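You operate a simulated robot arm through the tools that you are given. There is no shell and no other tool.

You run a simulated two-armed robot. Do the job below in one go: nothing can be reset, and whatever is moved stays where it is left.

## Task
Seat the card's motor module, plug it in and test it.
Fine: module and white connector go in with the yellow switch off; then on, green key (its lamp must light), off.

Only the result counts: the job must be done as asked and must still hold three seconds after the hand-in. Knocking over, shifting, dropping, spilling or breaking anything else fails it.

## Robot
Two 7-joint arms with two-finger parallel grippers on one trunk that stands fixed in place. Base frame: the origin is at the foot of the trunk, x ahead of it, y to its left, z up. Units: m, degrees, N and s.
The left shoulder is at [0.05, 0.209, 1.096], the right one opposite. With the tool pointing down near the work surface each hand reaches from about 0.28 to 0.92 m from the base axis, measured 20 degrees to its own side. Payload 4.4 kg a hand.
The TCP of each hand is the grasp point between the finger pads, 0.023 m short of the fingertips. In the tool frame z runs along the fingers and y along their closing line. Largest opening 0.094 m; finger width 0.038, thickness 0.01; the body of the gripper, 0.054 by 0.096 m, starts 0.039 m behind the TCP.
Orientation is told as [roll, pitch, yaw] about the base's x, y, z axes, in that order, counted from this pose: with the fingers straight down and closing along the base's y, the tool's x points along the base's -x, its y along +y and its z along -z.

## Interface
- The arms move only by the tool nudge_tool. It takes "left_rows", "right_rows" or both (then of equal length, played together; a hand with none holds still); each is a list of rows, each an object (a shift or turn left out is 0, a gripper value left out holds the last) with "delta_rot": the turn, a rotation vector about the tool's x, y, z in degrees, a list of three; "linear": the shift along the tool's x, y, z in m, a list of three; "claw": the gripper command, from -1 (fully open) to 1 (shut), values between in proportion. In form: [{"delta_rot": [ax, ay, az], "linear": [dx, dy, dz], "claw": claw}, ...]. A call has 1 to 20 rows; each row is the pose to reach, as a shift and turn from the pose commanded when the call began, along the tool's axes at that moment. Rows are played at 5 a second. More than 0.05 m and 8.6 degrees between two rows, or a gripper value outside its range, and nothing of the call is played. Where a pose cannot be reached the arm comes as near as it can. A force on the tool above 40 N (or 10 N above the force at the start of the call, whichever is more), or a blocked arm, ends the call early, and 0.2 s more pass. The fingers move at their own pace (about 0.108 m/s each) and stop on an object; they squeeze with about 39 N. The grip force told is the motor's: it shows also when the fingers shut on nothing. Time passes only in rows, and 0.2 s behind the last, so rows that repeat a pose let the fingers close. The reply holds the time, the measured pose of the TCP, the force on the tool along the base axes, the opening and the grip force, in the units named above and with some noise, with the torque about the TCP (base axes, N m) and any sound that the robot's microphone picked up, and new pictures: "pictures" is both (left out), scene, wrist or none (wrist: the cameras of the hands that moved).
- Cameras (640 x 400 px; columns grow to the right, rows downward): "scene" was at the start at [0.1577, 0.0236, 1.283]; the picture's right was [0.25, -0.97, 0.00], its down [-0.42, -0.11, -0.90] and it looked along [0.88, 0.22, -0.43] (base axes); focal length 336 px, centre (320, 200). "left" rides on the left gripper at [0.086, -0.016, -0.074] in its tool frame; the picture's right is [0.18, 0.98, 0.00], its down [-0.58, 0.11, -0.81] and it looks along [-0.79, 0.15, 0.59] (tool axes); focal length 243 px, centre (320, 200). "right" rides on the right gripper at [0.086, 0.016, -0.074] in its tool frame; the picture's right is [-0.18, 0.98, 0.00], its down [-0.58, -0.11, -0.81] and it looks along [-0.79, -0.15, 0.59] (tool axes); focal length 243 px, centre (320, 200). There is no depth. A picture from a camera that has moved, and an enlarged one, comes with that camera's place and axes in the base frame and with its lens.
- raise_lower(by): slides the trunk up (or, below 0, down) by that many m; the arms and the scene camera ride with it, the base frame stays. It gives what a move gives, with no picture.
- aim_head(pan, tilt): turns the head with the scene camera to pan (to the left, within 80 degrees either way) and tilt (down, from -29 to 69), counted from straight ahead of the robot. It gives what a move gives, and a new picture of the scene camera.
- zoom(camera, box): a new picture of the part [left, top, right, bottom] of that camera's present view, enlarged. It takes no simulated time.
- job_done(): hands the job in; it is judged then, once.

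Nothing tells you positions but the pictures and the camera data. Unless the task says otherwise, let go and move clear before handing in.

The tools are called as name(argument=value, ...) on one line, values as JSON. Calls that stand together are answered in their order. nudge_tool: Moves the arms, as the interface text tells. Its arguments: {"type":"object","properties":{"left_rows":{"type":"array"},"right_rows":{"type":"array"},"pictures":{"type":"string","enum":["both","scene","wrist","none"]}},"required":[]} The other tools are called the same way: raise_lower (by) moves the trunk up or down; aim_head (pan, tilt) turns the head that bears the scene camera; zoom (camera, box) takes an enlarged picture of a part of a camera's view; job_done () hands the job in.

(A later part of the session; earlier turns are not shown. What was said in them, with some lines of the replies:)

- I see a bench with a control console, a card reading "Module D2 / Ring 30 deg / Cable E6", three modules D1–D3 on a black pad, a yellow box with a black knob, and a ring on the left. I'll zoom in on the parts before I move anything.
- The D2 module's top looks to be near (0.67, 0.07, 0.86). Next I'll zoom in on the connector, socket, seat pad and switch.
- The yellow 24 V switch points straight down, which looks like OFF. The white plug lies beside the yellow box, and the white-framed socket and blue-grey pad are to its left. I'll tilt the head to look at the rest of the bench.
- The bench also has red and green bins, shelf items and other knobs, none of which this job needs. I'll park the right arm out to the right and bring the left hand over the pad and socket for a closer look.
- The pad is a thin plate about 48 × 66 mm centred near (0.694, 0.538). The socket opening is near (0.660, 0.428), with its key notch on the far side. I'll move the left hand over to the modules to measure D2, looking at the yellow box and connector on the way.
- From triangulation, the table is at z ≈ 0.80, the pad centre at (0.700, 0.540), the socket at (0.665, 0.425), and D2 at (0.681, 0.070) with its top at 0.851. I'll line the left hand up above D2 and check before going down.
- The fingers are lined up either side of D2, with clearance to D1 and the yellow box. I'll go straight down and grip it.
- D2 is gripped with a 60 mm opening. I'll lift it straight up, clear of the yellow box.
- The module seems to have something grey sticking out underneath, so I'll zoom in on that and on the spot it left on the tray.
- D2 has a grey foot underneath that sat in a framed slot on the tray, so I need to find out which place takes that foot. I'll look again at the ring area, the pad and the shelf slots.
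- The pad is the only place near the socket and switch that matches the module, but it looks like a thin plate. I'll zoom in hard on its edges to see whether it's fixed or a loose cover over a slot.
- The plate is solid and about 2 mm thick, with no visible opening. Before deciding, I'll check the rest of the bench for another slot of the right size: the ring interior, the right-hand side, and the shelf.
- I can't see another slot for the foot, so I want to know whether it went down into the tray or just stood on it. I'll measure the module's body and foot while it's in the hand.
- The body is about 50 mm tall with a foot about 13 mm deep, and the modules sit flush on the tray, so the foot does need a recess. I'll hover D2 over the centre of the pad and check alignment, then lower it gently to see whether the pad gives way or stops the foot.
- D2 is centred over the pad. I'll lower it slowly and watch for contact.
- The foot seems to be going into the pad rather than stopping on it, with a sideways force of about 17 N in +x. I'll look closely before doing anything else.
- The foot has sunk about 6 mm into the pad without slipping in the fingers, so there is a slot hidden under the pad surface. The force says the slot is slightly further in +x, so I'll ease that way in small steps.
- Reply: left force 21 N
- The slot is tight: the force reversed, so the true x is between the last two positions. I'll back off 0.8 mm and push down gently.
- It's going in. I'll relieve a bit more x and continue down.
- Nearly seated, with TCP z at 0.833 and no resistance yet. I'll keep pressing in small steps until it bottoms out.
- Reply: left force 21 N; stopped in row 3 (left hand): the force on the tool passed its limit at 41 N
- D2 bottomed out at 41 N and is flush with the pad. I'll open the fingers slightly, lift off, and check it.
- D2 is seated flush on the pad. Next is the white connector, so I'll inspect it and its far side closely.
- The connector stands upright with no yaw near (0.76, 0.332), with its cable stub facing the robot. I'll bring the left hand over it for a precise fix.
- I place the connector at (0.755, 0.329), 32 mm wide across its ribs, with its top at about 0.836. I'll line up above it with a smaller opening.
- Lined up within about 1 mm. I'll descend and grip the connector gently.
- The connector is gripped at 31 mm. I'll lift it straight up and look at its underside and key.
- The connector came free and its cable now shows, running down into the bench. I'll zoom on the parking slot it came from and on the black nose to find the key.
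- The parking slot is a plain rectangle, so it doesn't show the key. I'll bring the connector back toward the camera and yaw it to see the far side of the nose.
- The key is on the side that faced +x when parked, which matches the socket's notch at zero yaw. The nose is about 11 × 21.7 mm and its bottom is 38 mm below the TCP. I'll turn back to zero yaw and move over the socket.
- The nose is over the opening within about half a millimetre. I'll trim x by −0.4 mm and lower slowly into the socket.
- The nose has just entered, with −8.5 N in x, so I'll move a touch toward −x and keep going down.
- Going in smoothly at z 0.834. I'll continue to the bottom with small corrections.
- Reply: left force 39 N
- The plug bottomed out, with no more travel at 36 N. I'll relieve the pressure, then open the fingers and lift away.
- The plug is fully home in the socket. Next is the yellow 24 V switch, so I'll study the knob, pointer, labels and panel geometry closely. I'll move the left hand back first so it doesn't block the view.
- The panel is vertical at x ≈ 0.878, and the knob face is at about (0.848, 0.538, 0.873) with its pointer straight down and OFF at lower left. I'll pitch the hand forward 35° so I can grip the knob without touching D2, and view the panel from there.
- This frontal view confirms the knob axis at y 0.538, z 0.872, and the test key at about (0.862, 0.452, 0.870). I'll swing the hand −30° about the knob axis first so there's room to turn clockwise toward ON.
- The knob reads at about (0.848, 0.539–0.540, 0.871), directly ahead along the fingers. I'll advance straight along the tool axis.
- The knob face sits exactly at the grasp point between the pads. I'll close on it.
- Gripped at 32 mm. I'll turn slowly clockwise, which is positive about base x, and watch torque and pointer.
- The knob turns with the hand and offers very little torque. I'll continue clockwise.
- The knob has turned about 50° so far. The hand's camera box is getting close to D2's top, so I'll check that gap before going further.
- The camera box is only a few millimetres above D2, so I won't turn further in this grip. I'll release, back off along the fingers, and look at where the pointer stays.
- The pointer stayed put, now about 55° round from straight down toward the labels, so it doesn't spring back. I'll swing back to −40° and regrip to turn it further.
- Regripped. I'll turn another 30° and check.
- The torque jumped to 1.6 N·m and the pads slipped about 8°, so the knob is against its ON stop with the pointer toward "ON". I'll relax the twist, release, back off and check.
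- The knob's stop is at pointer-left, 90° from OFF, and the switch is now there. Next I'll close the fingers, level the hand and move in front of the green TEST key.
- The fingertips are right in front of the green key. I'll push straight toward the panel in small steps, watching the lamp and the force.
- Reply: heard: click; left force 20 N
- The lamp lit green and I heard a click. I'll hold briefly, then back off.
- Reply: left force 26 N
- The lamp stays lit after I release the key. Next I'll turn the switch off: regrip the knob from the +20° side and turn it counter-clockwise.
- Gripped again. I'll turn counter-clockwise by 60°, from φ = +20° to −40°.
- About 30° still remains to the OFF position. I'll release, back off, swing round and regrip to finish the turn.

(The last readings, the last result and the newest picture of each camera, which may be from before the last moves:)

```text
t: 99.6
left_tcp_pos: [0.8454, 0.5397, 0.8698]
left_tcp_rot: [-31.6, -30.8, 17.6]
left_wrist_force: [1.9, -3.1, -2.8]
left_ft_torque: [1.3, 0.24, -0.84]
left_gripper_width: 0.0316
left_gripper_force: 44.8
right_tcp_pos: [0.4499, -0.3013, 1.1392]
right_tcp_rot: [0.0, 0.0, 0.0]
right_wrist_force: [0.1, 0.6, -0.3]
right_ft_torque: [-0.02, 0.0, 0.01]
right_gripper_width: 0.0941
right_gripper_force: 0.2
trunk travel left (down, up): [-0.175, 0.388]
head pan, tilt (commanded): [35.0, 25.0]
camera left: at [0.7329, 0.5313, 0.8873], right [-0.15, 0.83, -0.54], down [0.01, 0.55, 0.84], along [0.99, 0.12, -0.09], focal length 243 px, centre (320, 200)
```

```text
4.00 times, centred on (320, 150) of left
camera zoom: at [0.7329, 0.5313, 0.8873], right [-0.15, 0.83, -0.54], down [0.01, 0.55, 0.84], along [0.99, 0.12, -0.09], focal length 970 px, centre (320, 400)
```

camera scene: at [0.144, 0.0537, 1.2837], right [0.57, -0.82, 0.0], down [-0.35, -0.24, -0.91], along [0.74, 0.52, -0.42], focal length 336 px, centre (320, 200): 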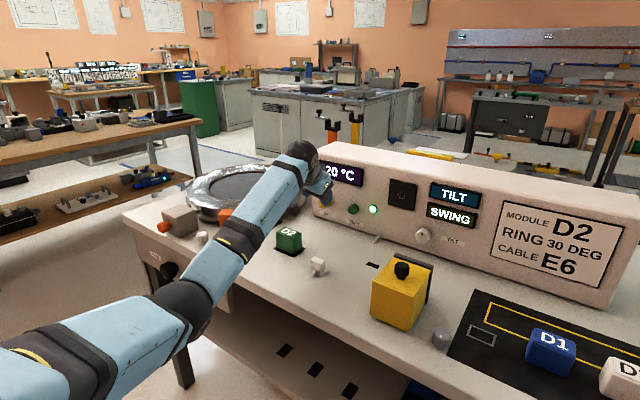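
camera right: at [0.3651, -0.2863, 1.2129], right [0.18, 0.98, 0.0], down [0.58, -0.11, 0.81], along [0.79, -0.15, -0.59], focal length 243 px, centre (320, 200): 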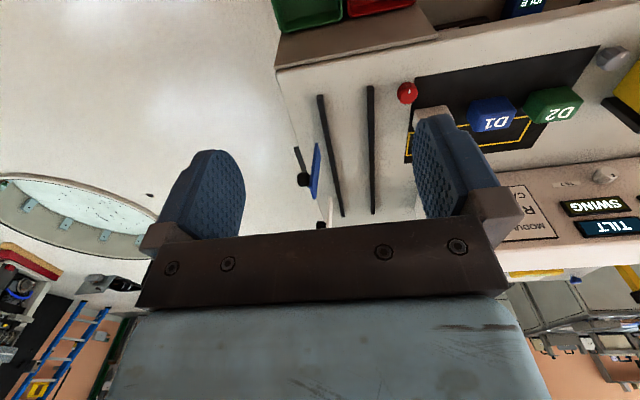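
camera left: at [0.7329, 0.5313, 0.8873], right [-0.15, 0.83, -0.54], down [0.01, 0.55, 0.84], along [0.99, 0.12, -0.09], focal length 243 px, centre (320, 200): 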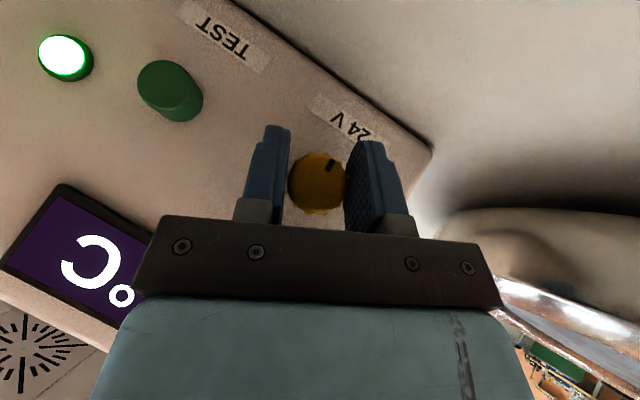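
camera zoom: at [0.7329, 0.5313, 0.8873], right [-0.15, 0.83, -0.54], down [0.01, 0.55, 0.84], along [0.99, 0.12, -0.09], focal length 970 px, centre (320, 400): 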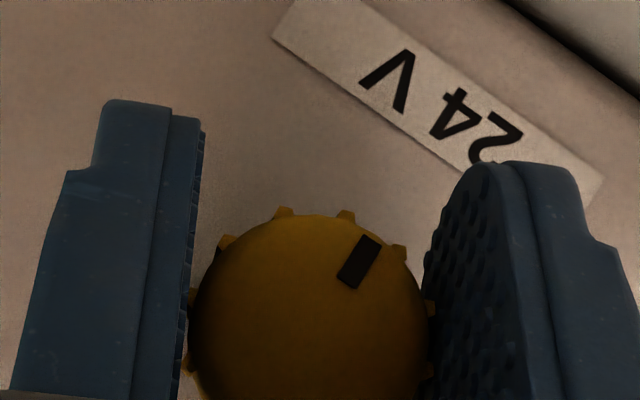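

The torque is at 1.3 N·m with the pointer straight down, so the knob is on its OFF stop. I'll open and back away.

nudge_tool(left_rows=[{"claw": -0.1}, {"claw": -0.1}, {"linear": [0, 0, -0.01]}, {"linear": [0, 0, -0.025]}, {"linear": [0, 0, -0.045]}, {"linear": [0, 0, -0.065]}, {"linear": [0, 0, -0.065]}], pictures="both")

zoom(camera="left", box=[220, 40, 440, 180])

```text
t: 101.2
left_tcp_pos: [0.8085, 0.5636, 0.9171]
left_tcp_rot: [-31.6, -30.8, 17.8]
left_wrist_force: [0.4, -0.1, -0.3]
left_ft_torque: [0.02, 0.01, 0.02]
left_gripper_width: 0.0516
left_gripper_force: 0.0
right_tcp_pos: [0.45, -0.3016, 1.1381]
right_tcp_rot: [0.1, -0.1, -0.1]
right_wrist_force: [0.2, -0.4, -0.2]
right_ft_torque: [0.03, -0.01, 0.0]
right_gripper_width: 0.094
right_gripper_force: 0.1
trunk travel left (down, up): [-0.175, 0.388]
head pan, tilt (commanded): [35.0, 25.0]
camera scene: at [0.1441, 0.0537, 1.2837], right [0.57, -0.82, 0.0], down [-0.35, -0.24, -0.91], along [0.74, 0.52, -0.42], focal length 336 px, centre (320, 200)
camera left: at [0.6955, 0.5561, 0.9346], right [-0.15, 0.83, -0.54], down [0.01, 0.54, 0.84], along [0.99, 0.12, -0.09], focal length 243 px, centre (320, 200)
```

scene: 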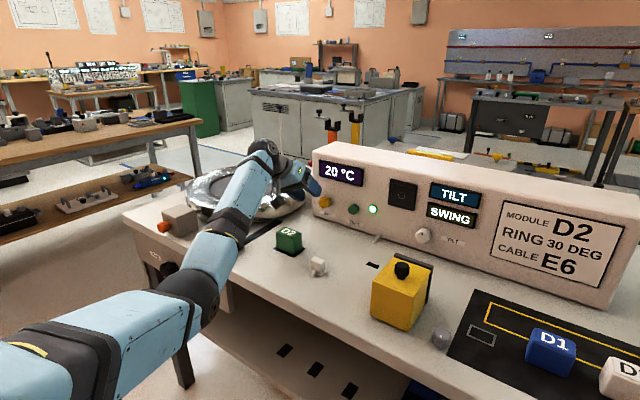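
left: 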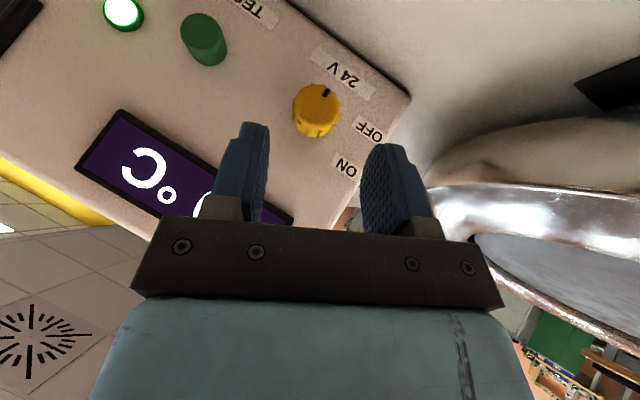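

```text
2.86 times, centred on (330, 110) of left
camera zoom: at [0.6955, 0.5561, 0.9346], right [-0.15, 0.83, -0.54], down [0.01, 0.54, 0.84], along [0.99, 0.12, -0.09], focal length 693 px, centre (291, 457)
```

zoom: 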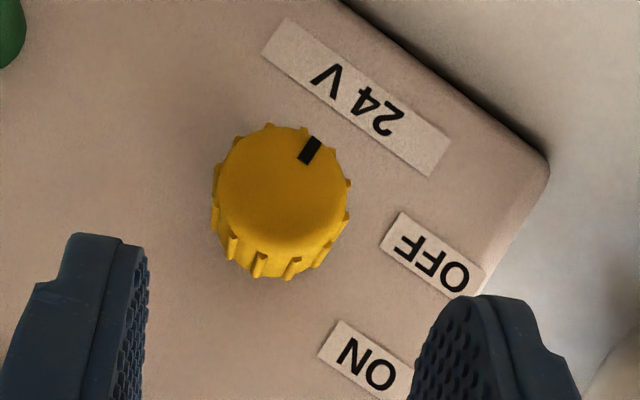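

The pointer is back where it started at OFF. I'll lift the left hand clear and then do a final check of everything.

nudge_tool(left_rows=[{"linear": [0.0099, -0.0188, -0.0295]}, {"linear": [0.0197, -0.0376, -0.059]}, {"linear": [0.0296, -0.0564, -0.0885]}, {"linear": [0.0395, -0.0751, -0.118]}, {"linear": [0.0493, -0.0939, -0.1475]}, {"linear": [0.0592, -0.1127, -0.177]}, {"linear": [0.0592, -0.1127, -0.177]}], pictures="none")

nudge_tool(left_rows=[{"delta_rot": [-5.5, 0, 3.87]}, {"delta_rot": [-11, 0, 7.7]}, {"delta_rot": [-16.5, 0, 11.6]}, {"delta_rot": [-22.1, 0, 15.5]}, {"delta_rot": [-22.1, 0, 15.5]}], pictures="none")

nudge_tool(left_rows=[{"delta_rot": [0, 7, 0]}, {"delta_rot": [0, 14, 0]}, {"delta_rot": [0, 21, 0]}, {"delta_rot": [0, 28, 0]}, {"delta_rot": [0, 35, 0]}, {"delta_rot": [0, 35, 0]}], pictures="both")

```text
t: 102.8
left_tcp_pos: [0.6596, 0.5127, 1.0672]
left_tcp_rot: [-31.7, -30.9, 17.8]
left_wrist_force: [-0.1, -0.1, -0.6]
left_ft_torque: [-0.01, 0.01, 0.02]
left_gripper_width: 0.0517
left_gripper_force: 0.1
right_tcp_pos: [0.4507, -0.301, 1.1397]
right_tcp_rot: [-0.1, 0.0, 0.0]
right_wrist_force: [-0.5, -0.4, 0.3]
right_ft_torque: [0.01, 0.03, 0.03]
right_gripper_width: 0.0942
right_gripper_force: 0.0
trunk travel left (down, up): [-0.175, 0.388]
head pan, tilt (commanded): [35.0, 25.0]
```

```text
t: 104.0
left_tcp_pos: [0.6589, 0.5126, 1.0673]
left_tcp_rot: [0.4, -35.1, 0.0]
left_wrist_force: [-0.4, -0.3, 0.9]
left_ft_torque: [-0.03, 0.01, 0.04]
left_gripper_width: 0.0519
left_gripper_force: 0.2
right_tcp_pos: [0.4506, -0.3011, 1.1405]
right_tcp_rot: [0.0, 0.0, 0.0]
right_wrist_force: [0.0, 0.6, -0.5]
right_ft_torque: [0.0, -0.02, 0.04]
right_gripper_width: 0.0937
right_gripper_force: 0.0
trunk travel left (down, up): [-0.175, 0.388]
head pan, tilt (commanded): [35.0, 25.0]
```

```text
t: 105.4
left_tcp_pos: [0.659, 0.5135, 1.0676]
left_tcp_rot: [0.2, 0.0, 0.1]
left_wrist_force: [0.6, -0.4, -0.1]
left_ft_torque: [-0.01, -0.01, 0.03]
left_gripper_width: 0.0517
left_gripper_force: 0.0
right_tcp_pos: [0.4511, -0.3017, 1.139]
right_tcp_rot: [-0.1, 0.0, 0.0]
right_wrist_force: [-0.4, -0.8, -0.7]
right_ft_torque: [0.0, 0.0, 0.03]
right_gripper_width: 0.0941
right_gripper_force: 0.2
trunk travel left (down, up): [-0.175, 0.388]
head pan, tilt (commanded): [35.0, 25.0]
camera scene: at [0.1441, 0.054, 1.2836], right [0.57, -0.82, 0.0], down [-0.35, -0.24, -0.91], along [0.74, 0.52, -0.42], focal length 336 px, centre (320, 200)
camera left: at [0.5724, 0.4975, 1.1418], right [-0.19, 0.98, 0.0], down [0.58, 0.11, 0.81], along [0.79, 0.15, -0.59], focal length 243 px, centre (320, 200)
```

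scene: 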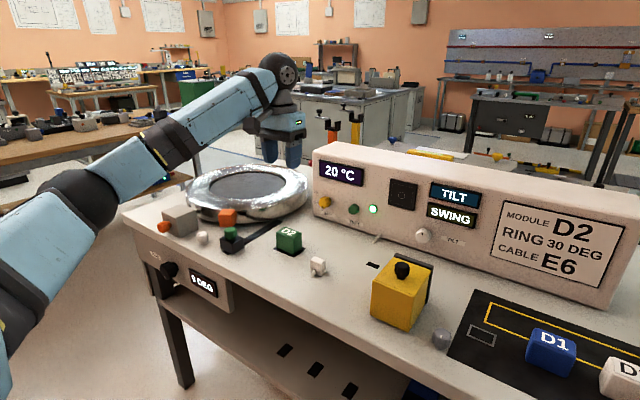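
left: 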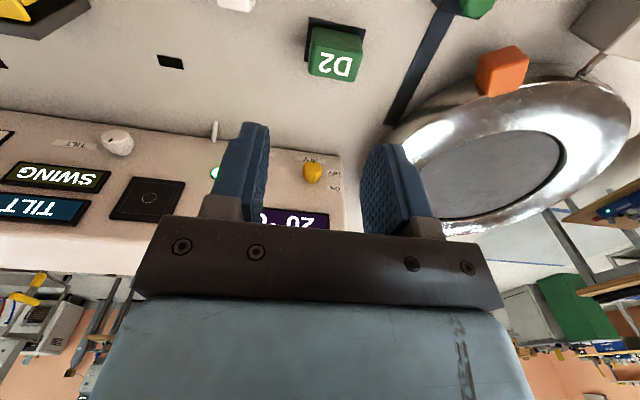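

I'll do the final checks by zooming on the ring display, the knob, D2, the plug and the other objects to make sure nothing else moved.

zoom(camera="scene", box=[140, 240, 240, 310])

zoom(camera="scene", box=[305, 180, 385, 230])

zoom(camera="scene", box=[260, 215, 340, 285])

zoom(camera="scene", box=[140, 190, 320, 260])

```text
5.71 times, centred on (190, 275) of scene
camera zoom: at [0.1441, 0.054, 1.2836], right [0.57, -0.82, 0.0], down [-0.35, -0.24, -0.91], along [0.74, 0.52, -0.42], focal length 1918 px, centre (1063, -229)
```

zoom: 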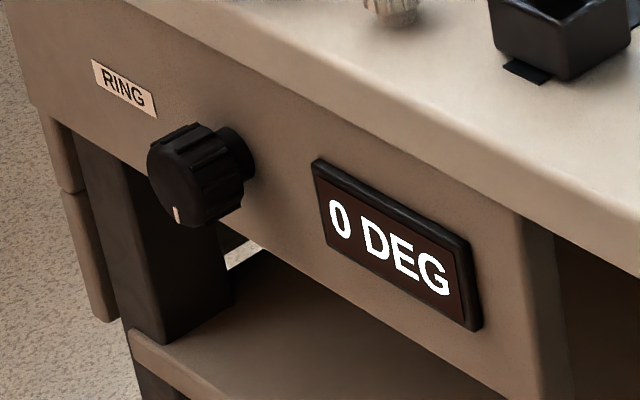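

```text
8.00 times, centred on (345, 205) of scene
camera zoom: at [0.1441, 0.054, 1.2836], right [0.57, -0.82, 0.0], down [-0.35, -0.24, -0.91], along [0.74, 0.52, -0.42], focal length 2685 px, centre (120, 160)
```

zoom: 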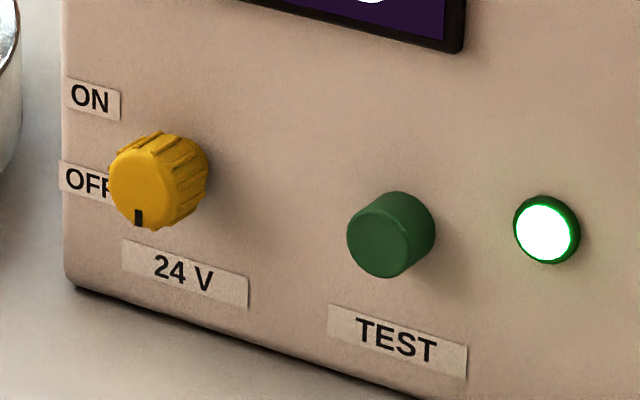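

```text
5.71 times, centred on (300, 250) of scene
camera zoom: at [0.1441, 0.054, 1.2836], right [0.57, -0.82, 0.0], down [-0.35, -0.24, -0.91], along [0.74, 0.52, -0.42], focal length 1918 px, centre (434, -86)
```

zoom: 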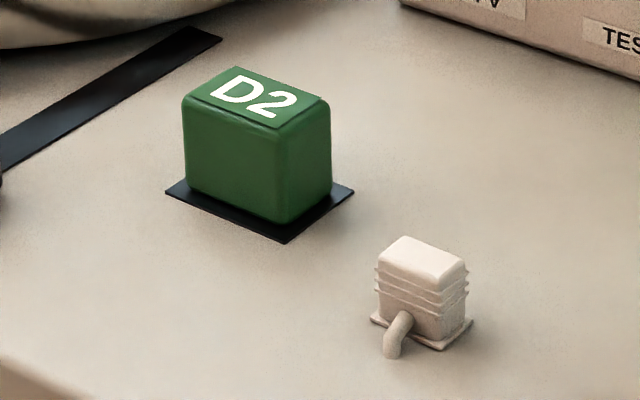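

```text
3.56 times, centred on (230, 225) of scene
camera zoom: at [0.1441, 0.054, 1.2836], right [0.57, -0.82, 0.0], down [-0.35, -0.24, -0.91], along [0.74, 0.52, -0.42], focal length 1193 px, centre (640, 111)
```

zoom: 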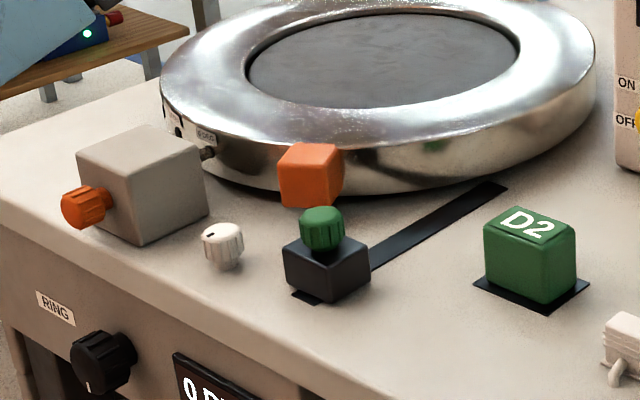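

Everything checks out:
- **Module and plug:** D2 is seated flush on its pad, and the white connector is fully in its socket.
- **Test:** the green lamp lit when I pressed the key, and it's still on.
- **Switch:** the yellow switch is back at OFF.
- **Surroundings:** the ring still reads 0 DEG, and I see nothing else moved.

Both hands are empty and clear, so I'm handing in.

job_done()

```text
The job is handed in.
```

I seated module D2, the one on the card, in its slot and plugged the white connector fully into its socket. The yellow switch was off for both. I then switched on and pressed the green key: it clicked, the lamp lit, and I turned the switch back to OFF.

The lamp was still lit after I released the key and switched off, so it seems to latch. In my last look the ring still read 0 DEG, nothing else appeared to have moved, and both hands were empty and clear. The job is handed in, but I haven't been told the result.
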